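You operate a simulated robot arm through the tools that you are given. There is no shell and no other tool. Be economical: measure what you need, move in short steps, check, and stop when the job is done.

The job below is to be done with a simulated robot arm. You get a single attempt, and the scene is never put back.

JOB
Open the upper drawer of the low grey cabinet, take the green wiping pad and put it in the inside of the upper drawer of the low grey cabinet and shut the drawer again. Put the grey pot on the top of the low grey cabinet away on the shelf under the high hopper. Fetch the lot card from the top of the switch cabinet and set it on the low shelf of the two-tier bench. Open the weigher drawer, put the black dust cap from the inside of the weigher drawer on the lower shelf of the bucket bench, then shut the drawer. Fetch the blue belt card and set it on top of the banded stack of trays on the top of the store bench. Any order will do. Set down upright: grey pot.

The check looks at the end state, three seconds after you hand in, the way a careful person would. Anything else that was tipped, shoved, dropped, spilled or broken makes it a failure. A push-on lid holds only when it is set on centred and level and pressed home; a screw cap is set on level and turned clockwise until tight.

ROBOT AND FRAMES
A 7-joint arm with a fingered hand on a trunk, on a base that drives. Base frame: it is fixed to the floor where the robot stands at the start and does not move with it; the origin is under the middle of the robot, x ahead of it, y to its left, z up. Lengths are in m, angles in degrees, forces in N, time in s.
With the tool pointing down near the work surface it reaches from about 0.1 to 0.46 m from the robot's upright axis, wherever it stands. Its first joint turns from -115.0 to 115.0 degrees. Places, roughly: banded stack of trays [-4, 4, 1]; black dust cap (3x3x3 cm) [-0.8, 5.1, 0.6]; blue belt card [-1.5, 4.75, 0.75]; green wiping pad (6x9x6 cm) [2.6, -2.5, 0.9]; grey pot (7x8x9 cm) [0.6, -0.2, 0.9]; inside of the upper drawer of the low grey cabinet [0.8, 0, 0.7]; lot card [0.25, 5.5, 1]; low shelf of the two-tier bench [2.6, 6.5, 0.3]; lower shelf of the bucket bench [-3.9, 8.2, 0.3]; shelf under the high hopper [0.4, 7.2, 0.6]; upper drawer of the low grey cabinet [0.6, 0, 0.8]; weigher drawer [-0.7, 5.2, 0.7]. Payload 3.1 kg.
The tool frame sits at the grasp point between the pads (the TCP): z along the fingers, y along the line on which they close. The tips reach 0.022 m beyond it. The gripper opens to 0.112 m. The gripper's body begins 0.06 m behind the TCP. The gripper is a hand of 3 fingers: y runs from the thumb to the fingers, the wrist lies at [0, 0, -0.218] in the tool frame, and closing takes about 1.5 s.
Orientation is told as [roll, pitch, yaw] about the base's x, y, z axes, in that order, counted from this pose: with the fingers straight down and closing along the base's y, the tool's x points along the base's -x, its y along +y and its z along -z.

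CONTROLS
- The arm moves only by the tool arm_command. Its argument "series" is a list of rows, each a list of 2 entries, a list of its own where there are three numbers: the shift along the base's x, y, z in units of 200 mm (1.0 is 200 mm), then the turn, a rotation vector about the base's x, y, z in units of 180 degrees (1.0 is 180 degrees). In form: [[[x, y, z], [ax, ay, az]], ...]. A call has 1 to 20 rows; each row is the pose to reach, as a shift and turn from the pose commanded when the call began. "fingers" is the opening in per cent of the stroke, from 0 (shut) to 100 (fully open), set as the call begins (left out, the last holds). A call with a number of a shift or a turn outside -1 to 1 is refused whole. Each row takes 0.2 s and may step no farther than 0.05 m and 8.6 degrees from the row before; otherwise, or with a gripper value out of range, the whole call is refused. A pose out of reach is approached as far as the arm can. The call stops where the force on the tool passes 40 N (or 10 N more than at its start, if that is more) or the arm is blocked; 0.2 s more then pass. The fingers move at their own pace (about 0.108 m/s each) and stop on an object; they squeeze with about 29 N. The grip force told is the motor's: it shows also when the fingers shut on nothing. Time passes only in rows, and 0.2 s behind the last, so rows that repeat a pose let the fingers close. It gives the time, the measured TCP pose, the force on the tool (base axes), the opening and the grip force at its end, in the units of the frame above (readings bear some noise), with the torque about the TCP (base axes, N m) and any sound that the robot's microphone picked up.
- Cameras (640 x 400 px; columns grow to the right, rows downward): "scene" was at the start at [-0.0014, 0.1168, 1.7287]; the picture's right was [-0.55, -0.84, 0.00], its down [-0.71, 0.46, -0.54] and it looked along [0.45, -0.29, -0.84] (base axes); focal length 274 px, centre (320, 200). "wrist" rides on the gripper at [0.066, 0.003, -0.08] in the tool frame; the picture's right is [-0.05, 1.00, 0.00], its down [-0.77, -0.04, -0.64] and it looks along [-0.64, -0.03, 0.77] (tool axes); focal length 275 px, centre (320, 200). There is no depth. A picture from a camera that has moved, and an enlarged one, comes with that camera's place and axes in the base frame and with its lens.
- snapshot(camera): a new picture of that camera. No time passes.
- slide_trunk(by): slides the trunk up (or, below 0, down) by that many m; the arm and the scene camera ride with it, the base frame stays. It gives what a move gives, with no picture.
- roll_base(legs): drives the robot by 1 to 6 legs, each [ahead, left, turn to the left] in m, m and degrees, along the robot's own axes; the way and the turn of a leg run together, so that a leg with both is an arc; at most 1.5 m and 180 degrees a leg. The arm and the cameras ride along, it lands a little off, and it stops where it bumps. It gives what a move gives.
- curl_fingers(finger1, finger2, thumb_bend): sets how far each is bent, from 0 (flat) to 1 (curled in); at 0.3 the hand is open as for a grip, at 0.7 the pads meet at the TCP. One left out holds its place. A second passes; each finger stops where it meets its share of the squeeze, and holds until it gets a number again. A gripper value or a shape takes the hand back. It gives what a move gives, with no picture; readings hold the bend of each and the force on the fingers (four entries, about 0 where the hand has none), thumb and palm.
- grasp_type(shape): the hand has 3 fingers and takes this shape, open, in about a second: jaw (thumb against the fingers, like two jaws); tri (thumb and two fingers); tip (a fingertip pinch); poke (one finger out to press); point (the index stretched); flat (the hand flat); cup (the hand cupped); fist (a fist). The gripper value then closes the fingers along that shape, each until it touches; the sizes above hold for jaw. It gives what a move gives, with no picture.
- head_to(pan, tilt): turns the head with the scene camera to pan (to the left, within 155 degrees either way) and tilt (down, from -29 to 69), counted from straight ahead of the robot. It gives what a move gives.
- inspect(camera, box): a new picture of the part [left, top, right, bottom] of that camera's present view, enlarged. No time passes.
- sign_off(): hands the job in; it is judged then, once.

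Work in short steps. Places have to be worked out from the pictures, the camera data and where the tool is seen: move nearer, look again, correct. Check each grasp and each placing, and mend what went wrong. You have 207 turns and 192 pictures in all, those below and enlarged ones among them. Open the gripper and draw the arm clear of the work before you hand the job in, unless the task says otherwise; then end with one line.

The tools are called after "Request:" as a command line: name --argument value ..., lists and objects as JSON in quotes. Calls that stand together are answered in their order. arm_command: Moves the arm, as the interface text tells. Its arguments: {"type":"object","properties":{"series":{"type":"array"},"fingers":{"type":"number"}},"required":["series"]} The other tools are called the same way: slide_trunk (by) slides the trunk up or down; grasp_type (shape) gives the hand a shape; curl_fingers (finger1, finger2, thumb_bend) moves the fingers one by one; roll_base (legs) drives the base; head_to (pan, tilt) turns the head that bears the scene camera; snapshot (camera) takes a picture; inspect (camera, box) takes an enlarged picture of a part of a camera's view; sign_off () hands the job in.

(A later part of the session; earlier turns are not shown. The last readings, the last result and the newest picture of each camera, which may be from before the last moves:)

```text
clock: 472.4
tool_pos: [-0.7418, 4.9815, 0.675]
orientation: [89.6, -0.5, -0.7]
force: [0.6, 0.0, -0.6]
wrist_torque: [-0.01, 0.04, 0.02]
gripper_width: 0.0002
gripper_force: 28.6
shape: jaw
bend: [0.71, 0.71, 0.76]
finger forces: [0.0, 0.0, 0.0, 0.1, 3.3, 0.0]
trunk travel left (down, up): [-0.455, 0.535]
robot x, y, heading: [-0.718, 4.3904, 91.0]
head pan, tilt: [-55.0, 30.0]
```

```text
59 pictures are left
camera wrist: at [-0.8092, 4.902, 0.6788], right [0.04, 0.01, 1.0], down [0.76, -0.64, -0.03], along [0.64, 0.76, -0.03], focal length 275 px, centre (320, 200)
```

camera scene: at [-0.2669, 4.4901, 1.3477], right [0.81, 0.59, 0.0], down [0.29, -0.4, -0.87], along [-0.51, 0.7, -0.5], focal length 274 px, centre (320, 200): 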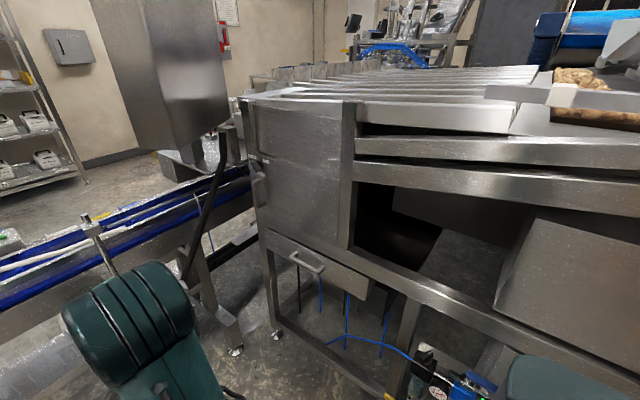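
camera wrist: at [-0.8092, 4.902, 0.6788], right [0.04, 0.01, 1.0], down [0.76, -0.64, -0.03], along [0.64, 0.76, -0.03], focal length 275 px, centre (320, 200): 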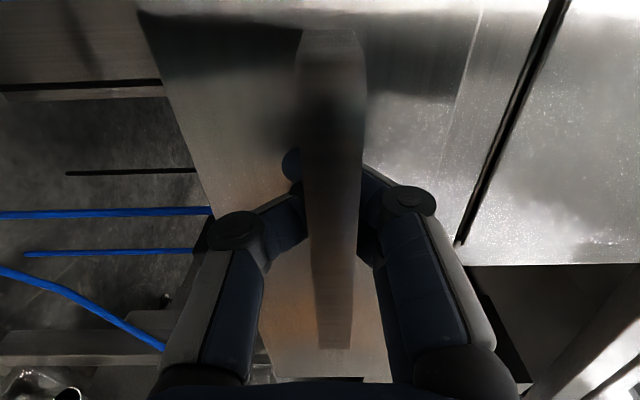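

The drawer is following. I pull 12 cm more.

Request:
arm_command --series '[[[0, -0.1, 0], [0, 0, 0]], [[0, -0.2, 0], [0, 0, 0]], [[0, -0.3, 0], [0, 0, 0]], [[0, -0.4, 0], [0, 0, 0]], [[0, -0.5, 0], [0, 0, 0]], [[0, -0.6, 0], [0, 0, 0]]]'

Request:
head_to --pan 0 --tilt 48

Request:
snapshot --camera "scene"

```text
clock: 473.8
tool_pos: [-0.741, 4.8607, 0.6748]
orientation: [89.7, -0.6, -0.6]
force: [-3.3, 0.4, -1.1]
wrist_torque: [-0.01, -0.01, 0.0]
gripper_width: 0.0001
gripper_force: 29.5
shape: jaw
bend: [0.71, 0.71, 0.76]
finger forces: [0.0, 0.0, 0.0, 0.1, 3.6, 0.0]
trunk travel left (down, up): [-0.455, 0.535]
robot x, y, heading: [-0.7179, 4.3899, 90.7]
head pan, tilt: [-55.0, 30.0]
```

```text
clock: 475.0
tool_pos: [-0.7416, 4.8629, 0.6754]
orientation: [89.6, -0.5, -0.6]
force: [-3.1, -0.8, 0.0]
wrist_torque: [0.0, 0.02, -0.01]
gripper_width: 0.0
gripper_force: 29.1
shape: jaw
bend: [0.71, 0.71, 0.76]
finger forces: [0.0, 0.1, 0.1, 0.1, 3.3, 0.1]
trunk travel left (down, up): [-0.455, 0.535]
robot x, y, heading: [-0.7184, 4.388, 91.2]
head pan, tilt: [0.0, 48.0]
```

```text
58 pictures are left
camera scene: at [-0.8735, 4.4088, 1.3208], right [1.0, 0.01, 0.0], down [0.01, -0.74, -0.67], along [-0.01, 0.67, -0.74], focal length 274 px, centre (320, 200)
```

scene: 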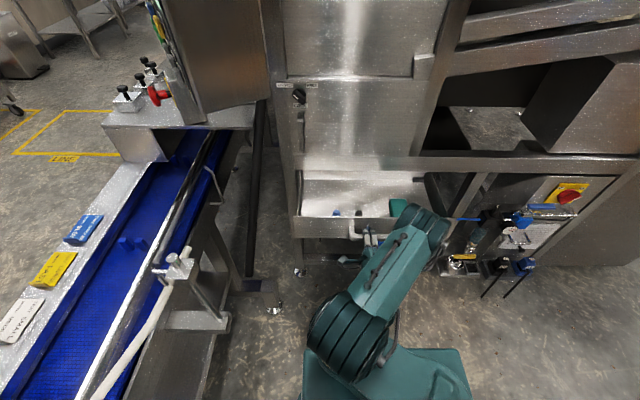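

The drawer is open. I zoom into it, and at the cards on the conveyor edge.

Request:
inspect --camera "scene" --box '[285, 165, 445, 265]'

Request:
inspect --camera "scene" --box '[0, 180, 220, 340]'

```text
4.00 times, centred on (365, 215) of scene
camera zoom: at [-0.8735, 4.4088, 1.3208], right [1.0, 0.01, 0.0], down [0.01, -0.74, -0.67], along [-0.01, 0.67, -0.74], focal length 1098 px, centre (140, 140)
```

zoom: 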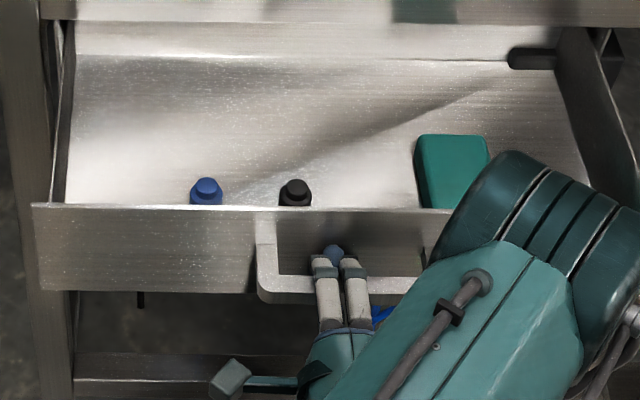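

```text
2.50 times, centred on (110, 260) of scene
camera zoom: at [-0.8735, 4.4088, 1.3208], right [1.0, 0.01, 0.0], down [0.01, -0.74, -0.67], along [-0.01, 0.67, -0.74], focal length 686 px, centre (845, 50)
```

zoom: 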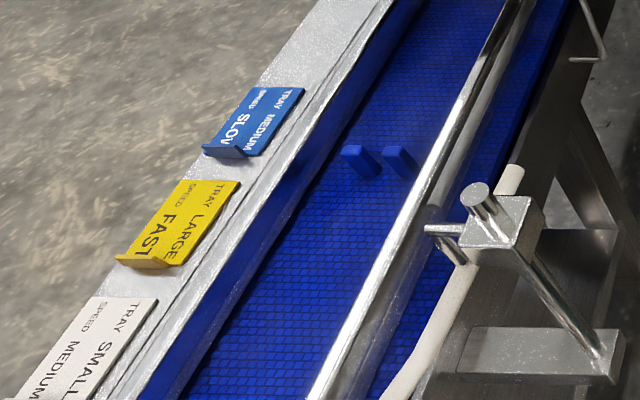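

Drawer holds a blue cap, the black cap (≈(-0.76, 4.97)) and a green box; the blue belt card stands on the conveyor's far rail. I release the handle, back off, raise, and turn the hand to point down.

Request:
arm_command --series '[[[0, 0, 0], [0, 0, 0]], [[0, 0, 0], [0, 0, 0]], [[0, 0, 0], [0, 0, 0]], [[0, 0, 0], [0, 0, 0]]]' --fingers 60

Request:
roll_base --legs '[[-0.14, 0, -0.8]]'

Request:
slide_trunk --by 0.22

Request:
arm_command --series '[[[0, 0.1, 0], [0, -0.042, 0]], [[0, 0.2, 0], [0, -0.084, 0]], [[0, 0.3, 0], [0, -0.126, 0]], [[0, 0.4, 0], [0, -0.168, 0]], [[0, 0.5, 0], [0, -0.21, 0]], [[0, 0.5, 0], [0, -0.252, 0]], [[0, 0.5, 0], [0, -0.294, 0]], [[0, 0.5, 0], [0, -0.336, 0]], [[0, 0.5, 0], [0, -0.378, 0]], [[0, 0.5, 0], [0, -0.42, 0]], [[0, 0.5, 0], [0, -0.46, 0]], [[0, 0.5, 0], [0, -0.5, 0]]]'

Request:
arm_command --series '[[[0, -0.05, -0.05], [-0.04, 0, 0]], [[0, -0.15, -0.1], [-0.08, 0, 0]], [[0, -0.25, -0.15], [-0.12, 0, 0]], [[0, -0.35, -0.2], [-0.16, 0, 0]], [[0, -0.45, -0.3], [-0.2, 0, 0]], [[0, -0.55, -0.4], [-0.24, 0, 0]], [[0, -0.6, -0.45], [-0.28, 0, 0]], [[0, -0.6, -0.5], [-0.32, 0, 0]], [[0, -0.6, -0.5], [-0.36, 0, 0]], [[0, -0.6, -0.5], [-0.4, 0, 0]]]'

Request:
snapshot --camera "wrist"

```text
clock: 476.0
tool_pos: [-0.7418, 4.8615, 0.6757]
orientation: [89.6, -0.5, -0.7]
force: [0.4, 0.7, -0.8]
wrist_torque: [-0.05, 0.01, -0.04]
gripper_width: 0.0666
gripper_force: 0.1
shape: jaw
bend: [0.71, 0.71, 0.71]
finger forces: [0.1, 0.0, 0.0, 0.1, 0.0, 0.0]
trunk travel left (down, up): [-0.455, 0.535]
robot x, y, heading: [-0.7218, 4.389, 90.6]
head pan, tilt: [0.0, 48.0]
```

```text
clock: 477.3
tool_pos: [-0.7344, 4.7221, 0.6765]
orientation: [89.5, -0.4, -1.4]
force: [-0.2, -0.1, 0.3]
wrist_torque: [-0.04, 0.01, 0.0]
gripper_width: 0.067
gripper_force: 0.0
shape: jaw
bend: [0.71, 0.71, 0.71]
finger forces: [0.1, 0.1, 0.1, 0.1, 0.0, 0.1]
trunk travel left (down, up): [-0.455, 0.535]
robot x, y, heading: [-0.7168, 4.2486, 89.8]
head pan, tilt: [0.0, 48.0]
```

```text
clock: 479.7
tool_pos: [-0.7345, 4.7215, 0.8966]
orientation: [89.7, -0.5, -1.4]
force: [-0.5, 0.0, 0.7]
wrist_torque: [-0.02, 0.0, 0.01]
gripper_width: 0.0666
gripper_force: 0.0
shape: jaw
bend: [0.71, 0.71, 0.71]
finger forces: [0.1, 0.0, 0.1, 0.1, 0.1, 0.0]
trunk travel left (down, up): [-0.675, 0.315]
robot x, y, heading: [-0.7196, 4.2465, 89.9]
head pan, tilt: [0.0, 48.0]
```

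```text
clock: 482.3
tool_pos: [-0.7337, 4.8217, 0.8958]
orientation: [-159.0, -88.6, -111.5]
force: [0.0, 0.3, -0.4]
wrist_torque: [0.01, 0.01, 0.01]
gripper_width: 0.0667
gripper_force: 0.2
shape: jaw
bend: [0.71, 0.71, 0.71]
finger forces: [0.1, 0.0, 0.0, 0.1, 0.0, 0.0]
trunk travel left (down, up): [-0.675, 0.315]
robot x, y, heading: [-0.721, 4.2476, 90.1]
head pan, tilt: [0.0, 48.0]
```

```text
clock: 484.5
tool_pos: [-0.7339, 4.7023, 0.7974]
orientation: [-0.5, -19.3, 90.3]
force: [-0.5, -0.2, 0.7]
wrist_torque: [-0.04, -0.01, -0.02]
gripper_width: 0.0668
gripper_force: 0.0
shape: jaw
bend: [0.71, 0.71, 0.71]
finger forces: [0.0, 0.0, 0.0, 0.0, 0.1, 0.1]
trunk travel left (down, up): [-0.675, 0.315]
robot x, y, heading: [-0.7188, 4.253, 90.0]
head pan, tilt: [0.0, 48.0]
```

```text
55 pictures are left
camera wrist: at [-0.7367, 4.6133, 0.8502], right [-1.0, 0.04, 0.01], down [0.03, 0.52, 0.86], along [0.03, 0.86, -0.52], focal length 275 px, centre (320, 200)
```

wrist: 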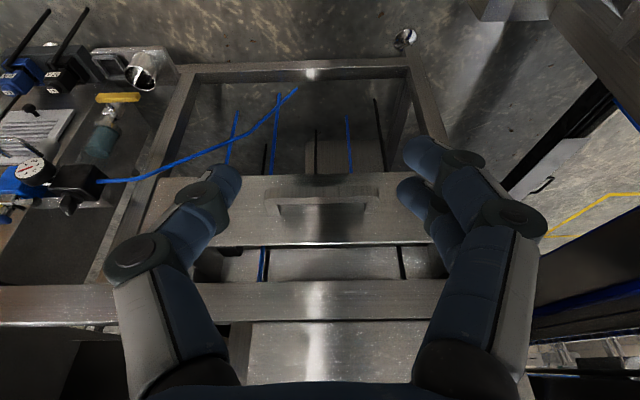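

Posture is good. I drive 0.26 m ahead and 2.5 cm left so the hand is over the black cap.

Request:
roll_base --legs '[[0.25, 0.02, 0]]'

Request:
snapshot --camera "wrist"

```text
clock: 486.3
tool_pos: [-0.755, 4.9496, 0.795]
orientation: [-0.5, -19.4, 90.5]
force: [0.0, 0.8, -0.6]
wrist_torque: [-0.02, 0.01, 0.01]
gripper_width: 0.0667
gripper_force: 0.1
shape: jaw
bend: [0.71, 0.71, 0.71]
finger forces: [0.0, 0.0, 0.1, 0.0, 0.0, 0.0]
trunk travel left (down, up): [-0.675, 0.315]
robot x, y, heading: [-0.7432, 4.4974, 90.2]
head pan, tilt: [0.0, 48.0]
```

```text
54 pictures are left
camera wrist: at [-0.7579, 4.8617, 0.8497], right [-1.0, 0.04, 0.01], down [0.02, 0.52, 0.86], along [0.03, 0.86, -0.52], focal length 275 px, centre (320, 200)
```

wrist: 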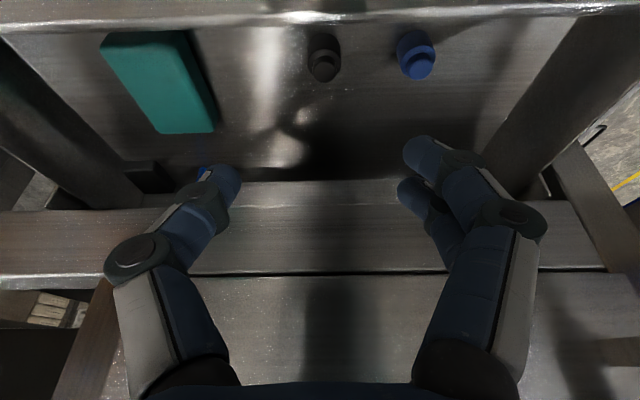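

The black cap is ahead-below at about (-0.757, 4.99–5.01). I move a bit forward and lower to refine.

Request:
arm_command --series '[[[0, 0.1, -0.1], [0, 0, 0]], [[-0.01, 0.18, -0.25], [0, 0, 0]], [[-0.01, 0.18, -0.38], [0, 0, 0]]]'

Request:
snapshot --camera "wrist"

```text
clock: 487.1
tool_pos: [-0.7571, 4.987, 0.7208]
orientation: [-0.5, -19.4, 90.6]
force: [-0.9, 0.2, -1.0]
wrist_torque: [-0.01, -0.01, 0.01]
gripper_width: 0.0666
gripper_force: 0.1
shape: jaw
bend: [0.71, 0.71, 0.71]
finger forces: [0.0, 0.0, 0.0, 0.0, 0.1, 0.0]
trunk travel left (down, up): [-0.675, 0.315]
robot x, y, heading: [-0.7366, 4.4992, 90.0]
head pan, tilt: [0.0, 48.0]
```

```text
53 pictures are left
camera wrist: at [-0.7599, 4.8978, 0.7746], right [-1.0, 0.04, 0.01], down [0.02, 0.52, 0.86], along [0.03, 0.86, -0.52], focal length 275 px, centre (320, 200)
```

wrist: 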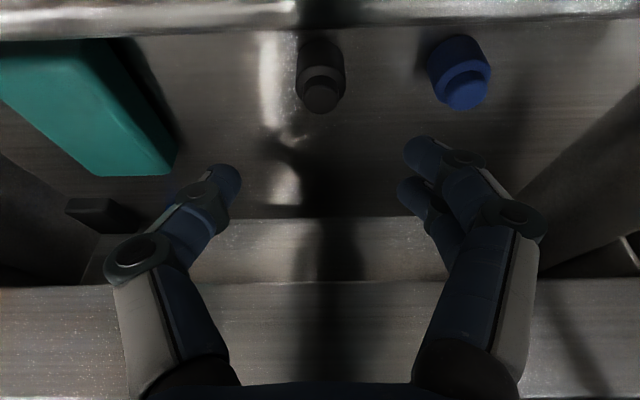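

Cap refined to about (-0.757, 4.985, 0.645), right below the hand. I lower in small steps until contact.

Request:
arm_command --series '[[[0, 0, -0.12], [0, 0, 0]], [[0, 0, -0.2], [0, 0, 0]], [[0, 0, -0.25], [0, 0, 0]], [[0, 0, -0.29], [0, 0, 0]], [[0, 0, -0.32], [0, 0, 0]], [[0, 0, -0.35], [0, 0, 0]]]'

Request:
snapshot --camera "wrist"

```text
clock: 488.4
tool_pos: [-0.7573, 4.9894, 0.6588]
orientation: [-0.5, -20.5, 90.5]
force: [0.5, 1.1, 42.0]
wrist_torque: [-0.75, 1.48, -0.02]
gripper_width: 0.0656
gripper_force: 0.1
shape: jaw
bend: [0.76, 0.71, 0.71]
finger forces: [33.3, 0.0, 0.2, 0.1, 0.0, 0.1]
trunk travel left (down, up): [-0.675, 0.315]
robot x, y, heading: [-0.7386, 4.4941, 89.9]
head pan, tilt: [0.0, 48.0]
stopped in row 6: the force on the tool passed its limit at 82 N (the readings are from after the stop); the commanded pose is now the measured one
```

```text
52 pictures are left
camera wrist: at [-0.7591, 4.9002, 0.7107], right [-1.0, 0.04, 0.01], down [0.03, 0.5, 0.87], along [0.03, 0.87, -0.5], focal length 275 px, centre (320, 200)
```

wrist: 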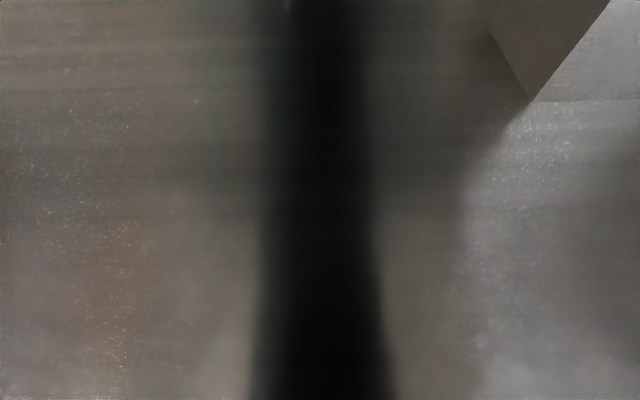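

Finger 1 touches the drawer floor (z≈0.637). I ease up 5 mm and close on the cap.

Request:
arm_command --series '[[[0, 0, 0.03], [0, 0, 0]], [[0, 0, 0.03], [0, 0, 0]], [[0, 0, 0.03], [0, 0, 0]], [[0, 0, 0.03], [0, 0, 0]], [[0, 0, 0.03], [0, 0, 0]], [[0, 0, 0.03], [0, 0, 0]], [[0, 0, 0.03], [0, 0, 0]]]' --fingers 0

Request:
inspect --camera "scene" --box '[270, 180, 430, 280]'

```text
clock: 490.0
tool_pos: [-0.7566, 4.9901, 0.6614]
orientation: [-0.6, -19.9, 90.5]
force: [-1.1, -0.1, -0.4]
wrist_torque: [-0.02, 0.02, -0.01]
gripper_width: 0.0
gripper_force: 29.3
shape: jaw
bend: [0.77, 0.67, 0.75]
finger forces: [0.0, 0.0, 0.0, 0.0, 0.0, 0.0]
trunk travel left (down, up): [-0.675, 0.315]
robot x, y, heading: [-0.7377, 4.4945, 90.2]
head pan, tilt: [0.0, 48.0]
```

```text
4.00 times, centred on (350, 230) of scene
camera zoom: at [-0.8923, 4.5182, 1.5409], right [1.0, 0.0, 0.0], down [0.0, -0.74, -0.67], along [0.0, 0.67, -0.74], focal length 1098 px, centre (200, 80)
```

zoom: 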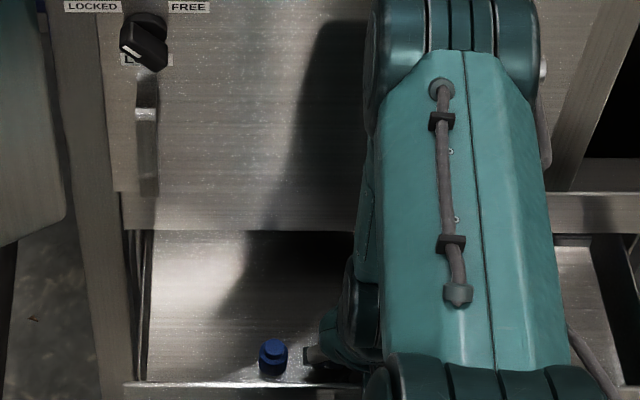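

It closed on nothing. I rise 5 cm, reopen and look again.

Request:
arm_command --series '[[[0, 0, 0.15], [0, 0, 0]], [[0, 0, 0.3], [0, 0, 0]], [[0, 0, 0.3], [0, 0, 0]], [[0, 0, 0.3], [0, 0, 0]]]' --fingers 55

Request:
snapshot --camera "wrist"

```text
clock: 491.0
tool_pos: [-0.7557, 4.9888, 0.7206]
orientation: [-0.6, -19.9, 90.5]
force: [1.0, 0.1, 0.5]
wrist_torque: [-0.02, 0.0, -0.01]
gripper_width: 0.0608
gripper_force: 0.0
shape: jaw
bend: [0.72, 0.72, 0.7]
finger forces: [0.1, 0.1, 0.0, 0.0, 0.0, 0.0]
trunk travel left (down, up): [-0.675, 0.315]
robot x, y, heading: [-0.7399, 4.4952, 90.3]
head pan, tilt: [0.0, 48.0]
```

```text
50 pictures are left
camera wrist: at [-0.7591, 4.8999, 0.7743], right [-1.0, 0.04, 0.01], down [0.03, 0.51, 0.86], along [0.03, 0.86, -0.51], focal length 275 px, centre (320, 200)
```

wrist: 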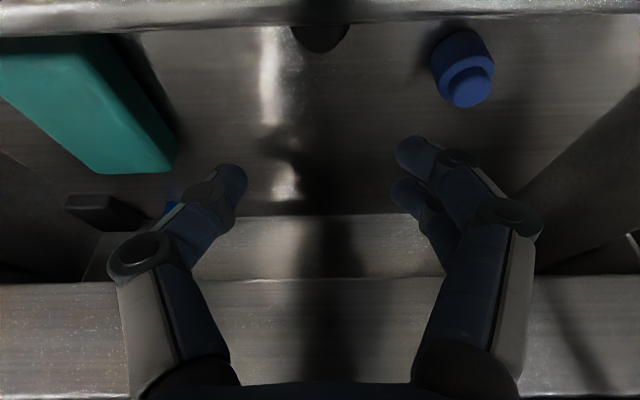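

The cap was pushed toward the drawer front: my tilted tips were beyond its axis. I set the tool vertical and shift back over the cap, then look.

Request:
roll_base --legs '[[0.04, 0, 0]]'

Request:
arm_command --series '[[[0, -0.1, 0.08], [-0.04, 0, 0]], [[0, -0.22, 0.08], [-0.08, 0, 0]], [[0, -0.33, 0.08], [-0.11, 0, 0]]]'

Request:
snapshot --camera "wrist"

```text
clock: 491.9
tool_pos: [-0.7554, 5.0298, 0.7204]
orientation: [-0.6, -19.7, 90.5]
force: [-0.7, 0.1, -1.1]
wrist_torque: [-0.02, 0.0, -0.03]
gripper_width: 0.0613
gripper_force: 0.0
shape: jaw
bend: [0.72, 0.72, 0.7]
finger forces: [0.1, 0.0, 0.0, 0.0, 0.1, 0.1]
trunk travel left (down, up): [-0.675, 0.315]
robot x, y, heading: [-0.7395, 4.5362, 90.3]
head pan, tilt: [0.0, 48.0]
```

```text
clock: 492.7
tool_pos: [-0.7556, 4.9621, 0.7384]
orientation: [-0.5, 0.0, 90.4]
force: [-0.3, 0.4, 0.1]
wrist_torque: [-0.01, -0.03, 0.05]
gripper_width: 0.0611
gripper_force: 0.0
shape: jaw
bend: [0.72, 0.72, 0.7]
finger forces: [0.1, 0.1, 0.1, 0.0, 0.1, 0.1]
trunk travel left (down, up): [-0.675, 0.315]
robot x, y, heading: [-0.7392, 4.5329, 90.0]
head pan, tilt: [0.0, 48.0]
```

```text
49 pictures are left
camera wrist: at [-0.7587, 4.8966, 0.8172], right [-1.0, 0.04, -0.01], down [0.03, 0.77, 0.64], along [0.03, 0.64, -0.77], focal length 275 px, centre (320, 200)
```

wrist: 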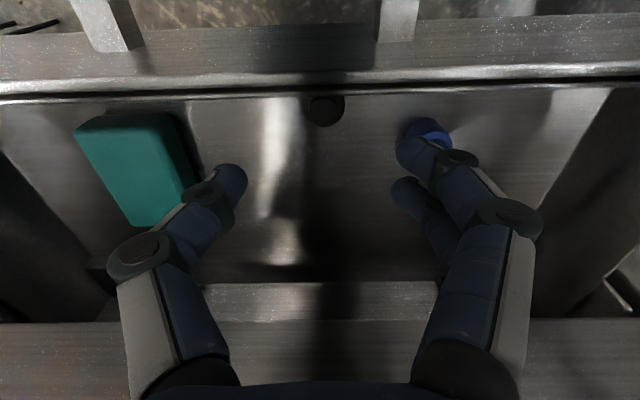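

The cap is at about (-0.759, 4.957), against the drawer front. I lower over it with small steps.

Request:
arm_command --series '[[[-0.015, -0.015, -0.12], [0, 0, 0]], [[-0.015, -0.015, -0.24], [0, 0, 0]], [[-0.015, -0.015, -0.3], [0, 0, 0]], [[-0.015, -0.015, -0.34], [0, 0, 0]], [[-0.015, -0.015, -0.365], [0, 0, 0]]]'

Request:
snapshot --camera "wrist"

```text
clock: 493.9
tool_pos: [-0.7595, 4.9604, 0.6643]
orientation: [-0.4, 0.0, 90.4]
force: [-0.1, 0.3, -0.2]
wrist_torque: [-0.03, 0.02, -0.02]
gripper_width: 0.0609
gripper_force: 0.1
shape: jaw
bend: [0.72, 0.72, 0.7]
finger forces: [0.0, 0.1, 0.1, 0.0, 0.1, 0.0]
trunk travel left (down, up): [-0.675, 0.315]
robot x, y, heading: [-0.7384, 4.5386, 90.2]
head pan, tilt: [0.0, 48.0]
```

```text
48 pictures are left
camera wrist: at [-0.7621, 4.894, 0.7441], right [-1.0, 0.04, -0.01], down [0.03, 0.77, 0.64], along [0.03, 0.64, -0.77], focal length 275 px, centre (320, 200)
```

wrist: 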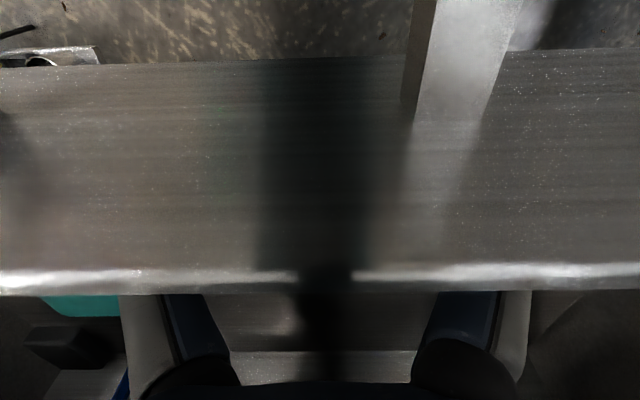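

The hand is inside, straddling the cap, no contact. I lower 4 mm more and close.

Request:
arm_command --series '[[[0, 0, -0.02], [0, 0, 0]], [[0, 0, -0.02], [0, 0, 0]], [[0, 0, -0.02], [0, 0, 0]], [[0, 0, -0.02], [0, 0, 0]], [[0, 0, -0.02], [0, 0, 0]], [[0, 0, -0.02], [0, 0, 0]], [[0, 0, -0.02], [0, 0, 0]]]' --fingers 0

```text
clock: 495.5
tool_pos: [-0.7595, 4.9608, 0.6598]
orientation: [-0.4, -0.2, 90.4]
force: [-0.2, 0.0, -0.3]
wrist_torque: [-0.02, -0.01, -0.02]
gripper_width: 0.0169
gripper_force: 28.4
shape: jaw
bend: [0.73, 0.72, 0.7]
finger forces: [14.1, 12.9, 0.0, 0.1, 25.5, 0.1]
trunk travel left (down, up): [-0.675, 0.315]
robot x, y, heading: [-0.7379, 4.5356, 90.1]
head pan, tilt: [0.0, 48.0]
```

The cap is gripped by all three fingers (14/13/26 N). I lift it straight out and check.

Request:
arm_command --series '[[[0, 0, 0.1], [0, 0, 0]], [[0, 0, 0.25], [0, 0, 0]], [[0, 0, 0.45], [0, 0, 0]], [[0, 0, 0.65], [0, 0, 0]], [[0, 0, 0.8], [0, 0, 0]]]'

Request:
snapshot --camera "wrist"

```text
clock: 496.7
tool_pos: [-0.7558, 4.9422, 0.8129]
orientation: [-0.5, -0.1, 90.4]
force: [-0.6, -0.1, -0.5]
wrist_torque: [0.0, 0.0, 0.01]
gripper_width: 0.0167
gripper_force: 29.5
shape: jaw
bend: [0.73, 0.72, 0.7]
finger forces: [14.4, 13.6, 0.0, 0.0, 25.4, 0.0]
out of reach, approached as far as the arm can: row 5
trunk travel left (down, up): [-0.675, 0.315]
robot x, y, heading: [-0.7402, 4.5388, 90.1]
head pan, tilt: [0.0, 48.0]
```

```text
47 pictures are left
camera wrist: at [-0.7585, 4.876, 0.893], right [-1.0, 0.04, -0.01], down [0.03, 0.77, 0.64], along [0.03, 0.64, -0.77], focal length 275 px, centre (320, 200)
```

wrist: 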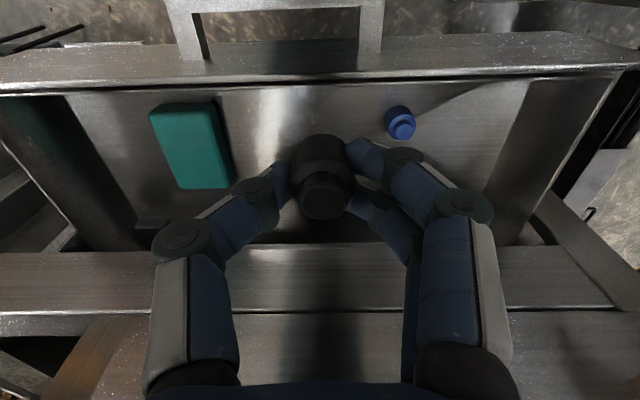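

Cap is held upright. While holding it, I'll shut the drawer by pushing its handle with the palm: back off, lower the hand so the palm is at handle height.

Request:
roll_base --legs '[[-0.2, 0, 0]]'

Request:
arm_command --series '[[[0.05, 0, -0.2], [0, 0, 0]], [[0.07, 0, -0.4], [0, 0, 0]], [[0.07, 0, -0.6], [0, 0, 0]], [[0.07, 0, -0.8], [0, 0, 0]], [[0.07, 0, -1.0], [0, 0, 0]]]'

Request:
head_to --pan 10 --tilt 50

Request:
snapshot --camera "scene"

```text
clock: 498.3
tool_pos: [-0.7547, 4.7424, 0.8131]
orientation: [-0.6, -0.1, 90.3]
force: [0.4, 0.4, -0.4]
wrist_torque: [-0.04, -0.02, 0.02]
gripper_width: 0.0165
gripper_force: 29.0
shape: jaw
bend: [0.73, 0.72, 0.7]
finger forces: [14.5, 13.5, 0.0, 0.1, 25.4, 0.0]
trunk travel left (down, up): [-0.675, 0.315]
robot x, y, heading: [-0.7378, 4.3391, 90.1]
head pan, tilt: [0.0, 48.0]
```

```text
clock: 499.5
tool_pos: [-0.7399, 4.7418, 0.6114]
orientation: [-0.5, -0.1, 90.4]
force: [-0.3, 0.3, -0.2]
wrist_torque: [0.0, -0.01, 0.02]
gripper_width: 0.0165
gripper_force: 28.7
shape: jaw
bend: [0.73, 0.72, 0.7]
finger forces: [14.9, 14.4, 0.0, 0.0, 25.2, 0.0]
trunk travel left (down, up): [-0.675, 0.315]
robot x, y, heading: [-0.7378, 4.3391, 90.1]
head pan, tilt: [0.0, 48.0]
```

```text
clock: 500.2
tool_pos: [-0.7415, 4.7418, 0.6133]
orientation: [-0.4, -0.1, 90.4]
force: [0.4, -0.2, 0.0]
wrist_torque: [-0.01, 0.03, 0.0]
gripper_width: 0.0165
gripper_force: 28.9
shape: jaw
bend: [0.73, 0.72, 0.7]
finger forces: [14.8, 14.4, 0.0, 0.0, 25.1, 0.0]
trunk travel left (down, up): [-0.675, 0.315]
robot x, y, heading: [-0.7391, 4.3383, 90.1]
head pan, tilt: [10.0, 50.0]
```

```text
46 pictures are left
camera scene: at [-0.9052, 4.3541, 1.5382], right [0.98, 0.17, 0.0], down [0.13, -0.75, -0.64], along [-0.11, 0.63, -0.77], focal length 274 px, centre (320, 200)
```

scene: 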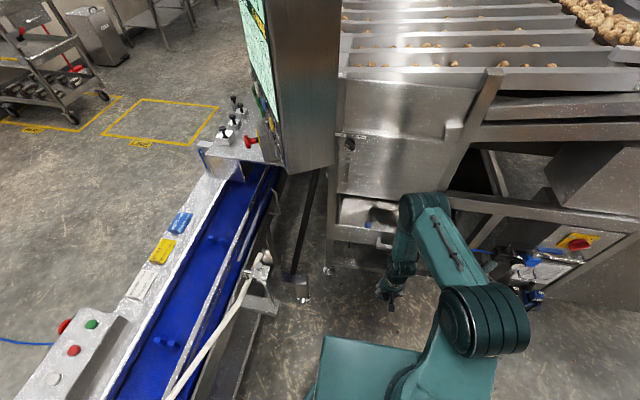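

I drive ahead 0.2 m, pushing the handle with the palm, then finish with the arm under force watch.

Request:
roll_base --legs '[[0.1, 0, 0], [0.1, 0, 0]]'

Request:
arm_command --series '[[[0, 0.1, 0], [0, 0, 0]], [[0, 0.2, 0], [0, 0, 0]], [[0, 0.25, 0], [0, 0, 0]], [[0, 0.3, 0], [0, 0, 0]], [[0, 0.35, 0], [0, 0, 0]], [[0, 0.4, 0], [0, 0, 0]], [[0, 0.45, 0], [0, 0, 0]], [[0, 0.5, 0], [0, 0, 0]]]'

Request:
snapshot --camera "scene"

```text
clock: 502.1
tool_pos: [-0.7426, 4.9424, 0.6117]
orientation: [-0.5, 0.1, 90.3]
force: [-0.6, 0.1, -1.2]
wrist_torque: [-0.04, -0.01, 0.02]
gripper_width: 0.0165
gripper_force: 28.9
shape: jaw
bend: [0.73, 0.72, 0.7]
finger forces: [14.9, 14.4, 0.1, 0.1, 25.2, 0.0]
trunk travel left (down, up): [-0.675, 0.315]
robot x, y, heading: [-0.7394, 4.5329, 90.4]
head pan, tilt: [10.0, 50.0]
```

```text
clock: 503.7
tool_pos: [-0.745, 5.0012, 0.6122]
orientation: [0.9, 1.0, 90.3]
force: [5.3, -20.3, 17.2]
wrist_torque: [1.78, 0.43, 0.04]
gripper_width: 0.0165
gripper_force: 29.3
shape: jaw
bend: [0.73, 0.72, 0.7]
finger forces: [15.2, 15.7, 0.0, 0.1, 25.2, 25.8]
out of reach, approached as far as the arm can: row 5, 6, 7
trunk travel left (down, up): [-0.675, 0.315]
robot x, y, heading: [-0.7356, 4.5349, 90.2]
head pan, tilt: [10.0, 50.0]
stopped in row 7: the force on the tool passed its limit at 45 N (the readings are from after the stop); the commanded pose is now the measured one
```

```text
45 pictures are left
camera scene: at [-0.9051, 4.5493, 1.5388], right [0.98, 0.17, 0.0], down [0.13, -0.75, -0.65], along [-0.11, 0.64, -0.76], focal length 274 px, centre (320, 200)
```

scene: 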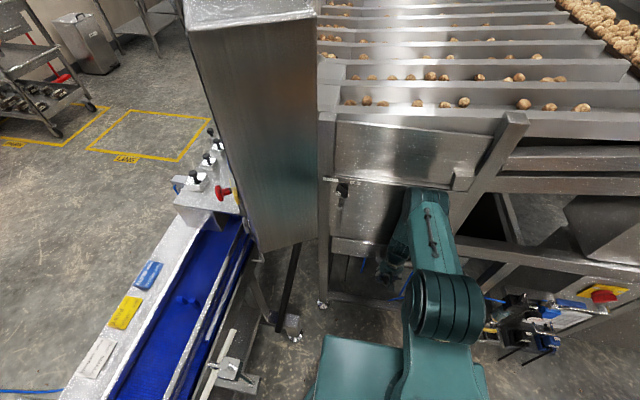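

Palm meets firm resistance. I back off and check that the drawer is flush.

Request:
roll_base --legs '[[-0.25, 0, 0]]'

Request:
inspect --camera "scene" --box '[300, 110, 460, 290]'

```text
clock: 505.5
tool_pos: [-0.7463, 4.7579, 0.61]
orientation: [0.7, 0.5, 90.4]
force: [-0.5, -1.3, 0.4]
wrist_torque: [0.01, -0.01, -0.04]
gripper_width: 0.0164
gripper_force: 29.1
shape: jaw
bend: [0.73, 0.72, 0.7]
finger forces: [15.2, 14.7, 0.0, 0.0, 25.2, 0.1]
trunk travel left (down, up): [-0.675, 0.315]
robot x, y, heading: [-0.7402, 4.2908, 89.9]
head pan, tilt: [10.0, 50.0]
```

```text
2.22 times, centred on (380, 200) of scene
camera zoom: at [-0.9052, 4.3038, 1.5382], right [0.98, 0.18, 0.0], down [0.13, -0.75, -0.64], along [-0.11, 0.63, -0.77], focal length 610 px, centre (187, 200)
```

zoom: 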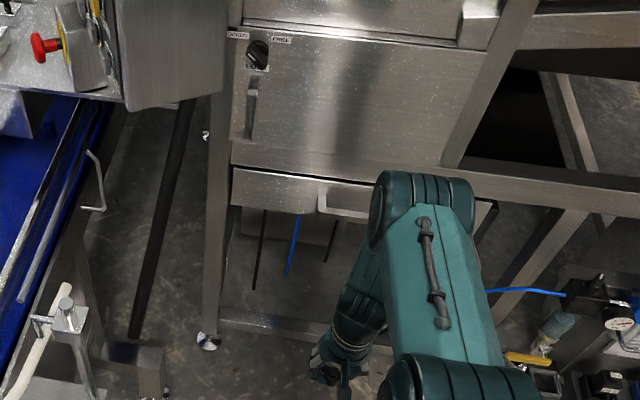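

To be sure it's fully home, I approach once more and press with the arm within comfortable reach.

Request:
arm_command --series '[[[0, -0.15, 0], [0, 0, 0]], [[0, -0.3, 0], [-0.003, 0, 0]]]'

Request:
roll_base --legs '[[0.28, 0, 0]]'

Request:
arm_command --series '[[[0, 0.03, 0], [0, 0, 0]], [[0, 0.06, 0], [0, 0, 0]], [[0, 0.09, 0], [0, 0, 0]], [[0, 0.12, 0], [0, 0, 0]], [[0, 0.15, 0], [0, 0, 0]], [[0, 0.18, 0], [0, 0, 0]], [[0, 0.21, 0], [0, 0, 0]], [[0, 0.24, 0], [0, 0, 0]]]'

```text
clock: 506.1
tool_pos: [-0.7436, 4.6978, 0.6103]
orientation: [0.9, 1.0, 90.5]
force: [0.4, 0.1, 0.5]
wrist_torque: [-0.01, 0.02, -0.01]
gripper_width: 0.0163
gripper_force: 29.8
shape: jaw
bend: [0.73, 0.72, 0.7]
finger forces: [15.2, 14.7, 0.1, 0.0, 25.1, 0.0]
trunk travel left (down, up): [-0.675, 0.315]
robot x, y, heading: [-0.7366, 4.2907, 89.9]
head pan, tilt: [10.0, 50.0]
```

```text
clock: 508.0
tool_pos: [-0.7461, 4.973, 0.611]
orientation: [0.8, 1.2, 90.3]
force: [-0.2, 0.1, -0.4]
wrist_torque: [-0.02, 0.0, 0.0]
gripper_width: 0.0163
gripper_force: 29.0
shape: jaw
bend: [0.73, 0.72, 0.7]
finger forces: [15.1, 14.6, 0.0, 0.0, 25.2, 0.1]
trunk travel left (down, up): [-0.675, 0.315]
robot x, y, heading: [-0.7424, 4.5641, 90.1]
head pan, tilt: [10.0, 50.0]
```

```text
clock: 509.5
tool_pos: [-0.7467, 4.9979, 0.6108]
orientation: [1.2, 2.3, 90.3]
force: [2.7, -20.6, 14.6]
wrist_torque: [1.7, 0.22, 0.03]
gripper_width: 0.0162
gripper_force: 28.8
shape: jaw
bend: [0.73, 0.72, 0.7]
finger forces: [15.3, 14.6, 0.1, 0.0, 25.2, 23.6]
trunk travel left (down, up): [-0.675, 0.315]
robot x, y, heading: [-0.7434, 4.5633, 90.2]
head pan, tilt: [10.0, 50.0]
stopped in row 7: the force on the tool passed its limit at 45 N (the readings are from after the stop); the commanded pose is now the measured one
```

The drawer is hard against its stop: shut. Now I carry the cap round the north side of the machine toward the bucket bench.

Request:
roll_base --legs '[[-0.07, 0, 0], [0, 0, -90], [0, 0.14, 0], [1.2, 0, 0], [1.2, 0, 0], [0, 0, 90]]'

Request:
roll_base --legs '[[1.3, 0, 0], [1.3, 0, 0], [1.2, 0, 0], [0, 0, 90]]'

Request:
head_to --pan 0 --tilt 20

Request:
snapshot --camera "scene"

```text
clock: 530.4
tool_pos: [1.6655, 5.082, 0.6096]
orientation: [1.2, 2.2, 89.7]
force: [-0.3, -0.3, -0.1]
wrist_torque: [0.04, 0.01, 0.03]
gripper_width: 0.0162
gripper_force: 28.6
shape: jaw
bend: [0.73, 0.72, 0.7]
finger forces: [14.9, 14.5, 0.1, 0.1, 25.1, 0.0]
trunk travel left (down, up): [-0.675, 0.315]
robot x, y, heading: [1.6643, 4.6431, 89.6]
head pan, tilt: [10.0, 50.0]
```

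```text
clock: 552.7
tool_pos: [1.236, 8.4584, 0.6085]
orientation: [1.2, 2.2, -179.8]
force: [0.1, 0.5, -0.3]
wrist_torque: [-0.02, 0.01, -0.02]
gripper_width: 0.016
gripper_force: 28.9
shape: jaw
bend: [0.73, 0.72, 0.7]
finger forces: [14.8, 14.4, 0.0, 0.0, 25.0, 0.0]
trunk travel left (down, up): [-0.675, 0.315]
robot x, y, heading: [1.6721, 8.4628, 180.0]
head pan, tilt: [10.0, 50.0]
```

```text
clock: 553.6
tool_pos: [1.2349, 8.4571, 0.6101]
orientation: [1.1, 2.2, -180.0]
force: [0.1, -0.3, 0.1]
wrist_torque: [-0.01, -0.01, 0.01]
gripper_width: 0.0164
gripper_force: 28.8
shape: jaw
bend: [0.73, 0.72, 0.7]
finger forces: [14.7, 14.4, 0.1, 0.0, 25.0, 0.1]
trunk travel left (down, up): [-0.675, 0.315]
robot x, y, heading: [1.6735, 8.463, 180.2]
head pan, tilt: [0.0, 20.0]
```

```text
43 pictures are left
camera scene: at [1.6421, 8.3127, 1.5837], right [0.0, 1.0, 0.0], down [0.34, 0.0, -0.94], along [-0.94, 0.0, -0.34], focal length 274 px, centre (320, 200)
```

scene: 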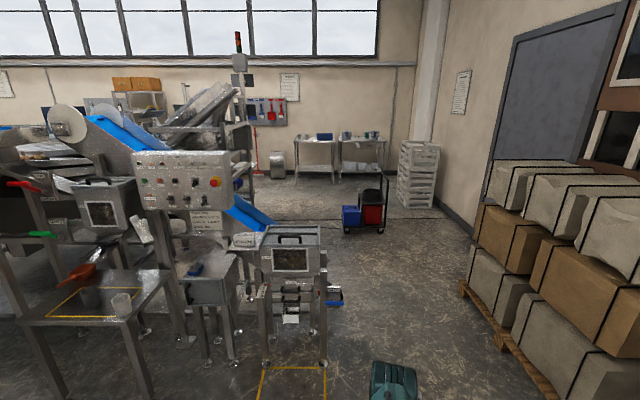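

The way lies between the walnut stand (y<8.4) and the pallet (y>9.6), then past a cart at (-1.4, 8.9). I go to about (-0.3, 8.95) and look.

Request:
roll_base --legs '[[0, -0.5, 0], [1.0, 0, 0], [1.0, 0, 0]]'

Request:
head_to --pan 12 --tilt 28

Request:
snapshot --camera "scene"

```text
clock: 566.1
tool_pos: [-0.7736, 8.9685, 0.6092]
orientation: [1.1, 2.2, 179.5]
force: [0.0, 0.6, -0.2]
wrist_torque: [0.01, 0.0, 0.0]
gripper_width: 0.0161
gripper_force: 29.2
shape: jaw
bend: [0.73, 0.72, 0.7]
finger forces: [15.0, 14.5, 0.0, 0.0, 25.0, 0.0]
trunk travel left (down, up): [-0.675, 0.315]
robot x, y, heading: [-0.3371, 8.9662, 179.1]
head pan, tilt: [0.0, 20.0]
```

```text
clock: 566.9
tool_pos: [-0.7746, 8.9689, 0.6096]
orientation: [1.1, 2.2, 179.6]
force: [-0.7, -0.5, -0.7]
wrist_torque: [-0.01, 0.02, 0.06]
gripper_width: 0.0162
gripper_force: 29.4
shape: jaw
bend: [0.73, 0.72, 0.7]
finger forces: [14.9, 14.4, 0.1, 0.1, 25.0, 0.0]
trunk travel left (down, up): [-0.675, 0.315]
robot x, y, heading: [-0.3318, 8.9657, 179.2]
head pan, tilt: [12.0, 28.0]
```

```text
42 pictures are left
camera scene: at [-0.3659, 8.799, 1.5709], right [-0.19, 0.98, 0.0], down [0.46, 0.09, -0.88], along [-0.87, -0.17, -0.47], focal length 274 px, centre (320, 200)
```

scene: 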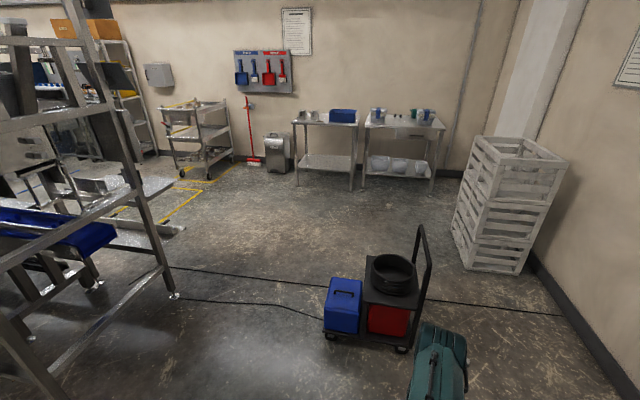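

The left bench (front x≈-3.62, y 7.87–8.59) is the bucket bench, its low shelf free. I pass south of the cart and approach it.

Request:
roll_base --legs '[[0.45, 0.75, 0.8], [1.1, 0, 0], [0.95, 0, 0]]'

Request:
arm_command --series '[[[0, 0, 0.15], [0, 0.04, 0]], [[0, 0, 0.3], [0, 0.08, 0]], [[0, 0, 0.45], [0, 0.12, 0]]]'

Request:
slide_trunk --by -0.26

Request:
head_to --pan 8 --tilt 38

Request:
snapshot --camera "scene"

```text
clock: 581.3
tool_pos: [-3.2762, 8.219, 0.6093]
orientation: [1.1, 2.2, 179.8]
force: [-0.5, -0.4, -0.4]
wrist_torque: [-0.02, 0.01, 0.01]
gripper_width: 0.0159
gripper_force: 28.5
shape: jaw
bend: [0.73, 0.72, 0.7]
finger forces: [14.9, 14.5, 0.0, 0.0, 25.0, 0.0]
trunk travel left (down, up): [-0.675, 0.315]
robot x, y, heading: [-2.8365, 8.226, 179.5]
head pan, tilt: [12.0, 28.0]
```

```text
clock: 582.1
tool_pos: [-3.2748, 8.2195, 0.7016]
orientation: [1.1, -19.6, 179.8]
force: [0.5, 0.0, -0.6]
wrist_torque: [0.01, -0.01, 0.0]
gripper_width: 0.0162
gripper_force: 29.3
shape: jaw
bend: [0.73, 0.72, 0.7]
finger forces: [15.2, 14.7, 0.0, 0.0, 25.0, 0.0]
trunk travel left (down, up): [-0.675, 0.315]
robot x, y, heading: [-2.8347, 8.2252, 179.5]
head pan, tilt: [12.0, 28.0]
```

```text
clock: 584.8
tool_pos: [-3.2753, 8.2202, 0.4399]
orientation: [1.1, -19.4, 179.8]
force: [0.1, -0.2, -0.7]
wrist_torque: [-0.01, 0.04, -0.01]
gripper_width: 0.0162
gripper_force: 29.1
shape: jaw
bend: [0.73, 0.72, 0.7]
finger forces: [15.3, 14.6, 0.0, 0.1, 25.0, 0.0]
trunk travel left (down, up): [-0.415, 0.575]
robot x, y, heading: [-2.8371, 8.2246, 179.3]
head pan, tilt: [12.0, 28.0]
```

```text
clock: 585.5
tool_pos: [-3.2765, 8.2201, 0.4401]
orientation: [1.1, -19.4, 179.9]
force: [0.3, 0.6, 0.0]
wrist_torque: [0.0, 0.02, 0.0]
gripper_width: 0.0161
gripper_force: 29.1
shape: jaw
bend: [0.73, 0.72, 0.7]
finger forces: [15.2, 14.6, 0.0, 0.0, 25.0, 0.1]
trunk travel left (down, up): [-0.415, 0.575]
robot x, y, heading: [-2.8386, 8.2233, 179.6]
head pan, tilt: [8.0, 38.0]
```

```text
41 pictures are left
camera scene: at [-2.8626, 8.0599, 1.2954], right [-0.13, 0.99, 0.0], down [0.61, 0.08, -0.79], along [-0.78, -0.1, -0.62], focal length 274 px, centre (320, 200)
```

scene: 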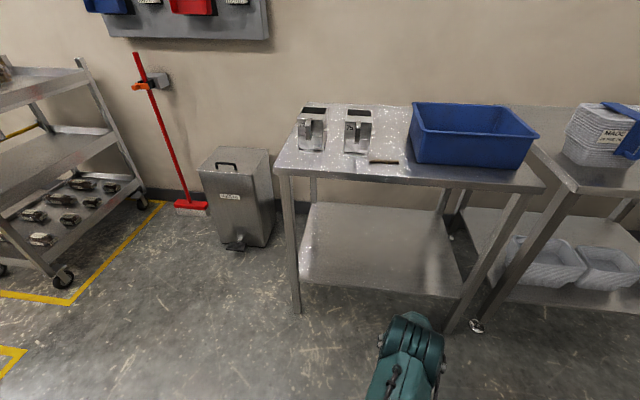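

The low shelf is empty (front edge x≈-3.555, z≈0.3). I drive in 0.35 m so the cap hangs over it, and view with the wrist camera.

Request:
roll_base --legs '[[0.35, 0, 0]]'

Request:
arm_command --series '[[[-0.03, 0, -0.1], [0, 0, 0]], [[-0.05, 0, -0.2], [0, 0, 0]], [[-0.05, 0, -0.27], [0, 0, 0]], [[-0.05, 0, -0.32], [0, 0, 0]]]'

Request:
snapshot --camera "wrist"

```text
clock: 587.8
tool_pos: [-3.6261, 8.2196, 0.4398]
orientation: [1.0, -19.4, -179.9]
force: [-0.2, -0.1, -0.7]
wrist_torque: [0.0, -0.03, 0.02]
gripper_width: 0.0162
gripper_force: 28.8
shape: jaw
bend: [0.73, 0.72, 0.7]
finger forces: [15.2, 14.6, 0.0, 0.0, 24.9, 0.0]
trunk travel left (down, up): [-0.415, 0.575]
robot x, y, heading: [-3.1887, 8.2244, 179.7]
head pan, tilt: [8.0, 38.0]
```

```text
clock: 588.8
tool_pos: [-3.6361, 8.2194, 0.3753]
orientation: [1.1, -19.5, -179.8]
force: [-1.4, -0.4, -0.2]
wrist_torque: [0.0, 0.02, -0.03]
gripper_width: 0.0162
gripper_force: 29.5
shape: jaw
bend: [0.73, 0.72, 0.7]
finger forces: [15.2, 14.9, 0.1, 0.1, 25.0, 0.0]
trunk travel left (down, up): [-0.415, 0.575]
robot x, y, heading: [-3.1856, 8.2273, 179.8]
head pan, tilt: [8.0, 38.0]
```

```text
40 pictures are left
camera wrist: at [-3.5472, 8.2181, 0.4297], right [-0.03, -1.0, 0.03], down [-0.52, 0.05, 0.85], along [-0.86, 0.01, -0.52], focal length 275 px, centre (320, 200)
```

wrist: 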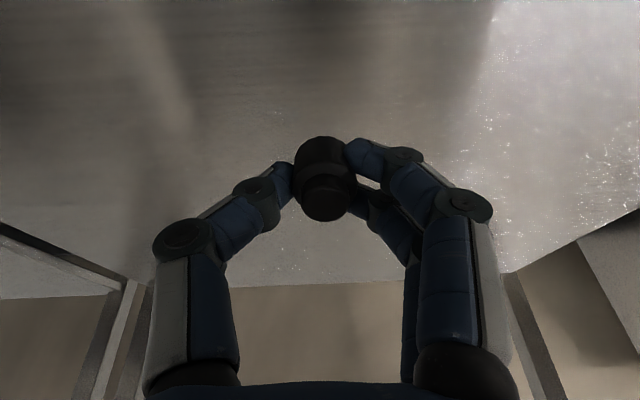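

Well over the shelf. I lower in 5 mm steps to contact.

Request:
arm_command --series '[[[0, 0, -0.05], [0, 0, 0]], [[0, 0, -0.1], [0, 0, 0]], [[0, 0, -0.13], [0, 0, 0]], [[0, 0, -0.155], [0, 0, 0]], [[0, 0, -0.18], [0, 0, 0]], [[0, 0, -0.205], [0, 0, 0]], [[0, 0, -0.23], [0, 0, 0]], [[0, 0, -0.255], [0, 0, 0]], [[0, 0, -0.28], [0, 0, 0]]]'

```text
clock: 590.8
tool_pos: [-3.6362, 8.2184, 0.3196]
orientation: [1.1, -19.5, -179.9]
force: [0.5, 0.1, -0.1]
wrist_torque: [0.01, 0.02, 0.0]
gripper_width: 0.0162
gripper_force: 29.0
shape: jaw
bend: [0.73, 0.72, 0.7]
finger forces: [15.4, 15.0, 0.0, 0.1, 25.0, 0.0]
trunk travel left (down, up): [-0.415, 0.575]
robot x, y, heading: [-3.1841, 8.2226, 180.2]
head pan, tilt: [8.0, 38.0]
```

No contact yet; I go on in the same small steps.

Request:
arm_command --series '[[[0, 0, -0.02], [0, 0, 0]], [[0, 0, -0.04], [0, 0, 0]], [[0, 0, -0.06], [0, 0, 0]], [[0, 0, -0.08], [0, 0, 0]], [[0, 0, -0.1], [0, 0, 0]], [[0, 0, -0.12], [0, 0, 0]], [[0, 0, -0.14], [0, 0, 0]], [[0, 0, -0.16], [0, 0, 0]]]'

Request:
snapshot --camera "wrist"

```text
clock: 592.1
tool_pos: [-3.6412, 8.2221, 0.3017]
orientation: [0.8, -20.2, -179.9]
force: [8.6, -3.4, 29.3]
wrist_torque: [-0.37, -0.38, 0.06]
gripper_width: 0.0195
gripper_force: 29.4
shape: jaw
bend: [0.77, 0.72, 0.71]
finger forces: [41.6, 16.5, 0.0, 0.1, 30.6, 0.0]
trunk travel left (down, up): [-0.415, 0.575]
robot x, y, heading: [-3.186, 8.2246, 180.0]
head pan, tilt: [8.0, 38.0]
stopped in row 6: the force on the tool passed its limit at 47 N (the readings are from after the stop); the commanded pose is now the measured one
```

```text
39 pictures are left
camera wrist: at [-3.5503, 8.2195, 0.355], right [-0.04, -1.0, 0.03], down [-0.5, 0.04, 0.86], along [-0.86, 0.01, -0.51], focal length 275 px, centre (320, 200)
```

wrist: 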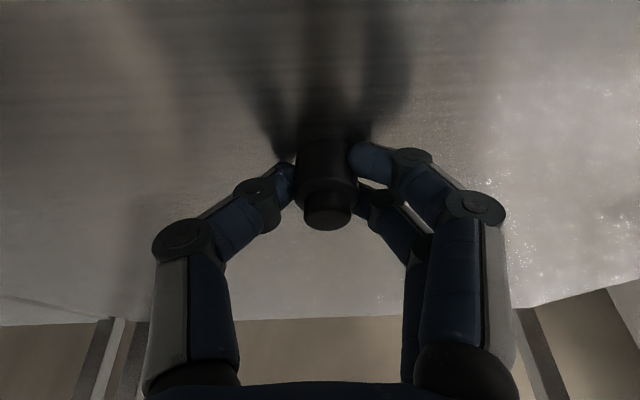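

The cap is on the shelf. I open slowly and withdraw straight back along the axis.

Request:
arm_command --series '[[[0, 0, 0.015], [0, 0, 0]], [[0, 0, 0.015], [0, 0, 0]], [[0, 0, 0.015], [0, 0, 0]], [[0, 0, 0.015], [0, 0, 0]]]' --fingers 50

Request:
arm_command --series '[[[0.05, 0, 0.15], [0, 0, 0]], [[0.12, 0, 0.3], [0, 0, 0]], [[0.2, 0, 0.4], [0, 0, 0]]]'

Request:
snapshot --camera "wrist"

```text
clock: 593.1
tool_pos: [-3.6394, 8.221, 0.3035]
orientation: [1.0, -19.9, -179.9]
force: [-0.9, 2.8, 9.7]
wrist_torque: [-0.1, -0.04, 0.01]
gripper_width: 0.0514
gripper_force: 0.0
shape: jaw
bend: [0.78, 0.73, 0.7]
finger forces: [9.3, 0.0, 0.0, 0.0, 0.2, 0.0]
trunk travel left (down, up): [-0.415, 0.575]
robot x, y, heading: [-3.1899, 8.2214, 179.8]
head pan, tilt: [8.0, 38.0]
```

```text
clock: 593.9
tool_pos: [-3.6028, 8.2225, 0.378]
orientation: [1.0, -19.1, 180.0]
force: [-0.1, -0.1, -0.1]
wrist_torque: [0.0, -0.01, -0.04]
gripper_width: 0.0554
gripper_force: 0.1
shape: jaw
bend: [0.73, 0.73, 0.7]
finger forces: [0.0, 0.1, 0.0, 0.1, 0.0, 0.1]
trunk travel left (down, up): [-0.415, 0.575]
robot x, y, heading: [-3.1839, 8.2234, 179.9]
head pan, tilt: [8.0, 38.0]
```

```text
38 pictures are left
camera wrist: at [-3.5137, 8.22, 0.4331], right [-0.04, -1.0, 0.03], down [-0.52, 0.05, 0.85], along [-0.85, 0.02, -0.52], focal length 275 px, centre (320, 200)
```

wrist: 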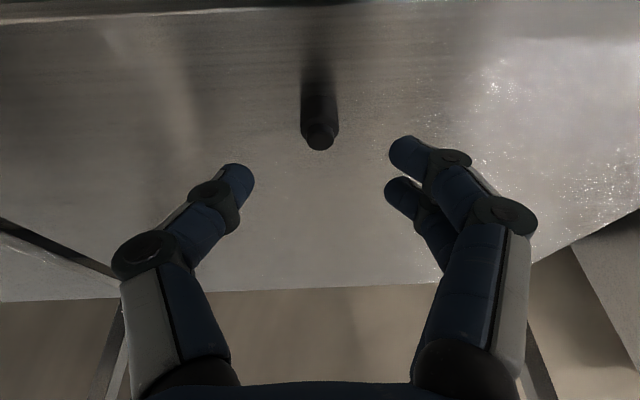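

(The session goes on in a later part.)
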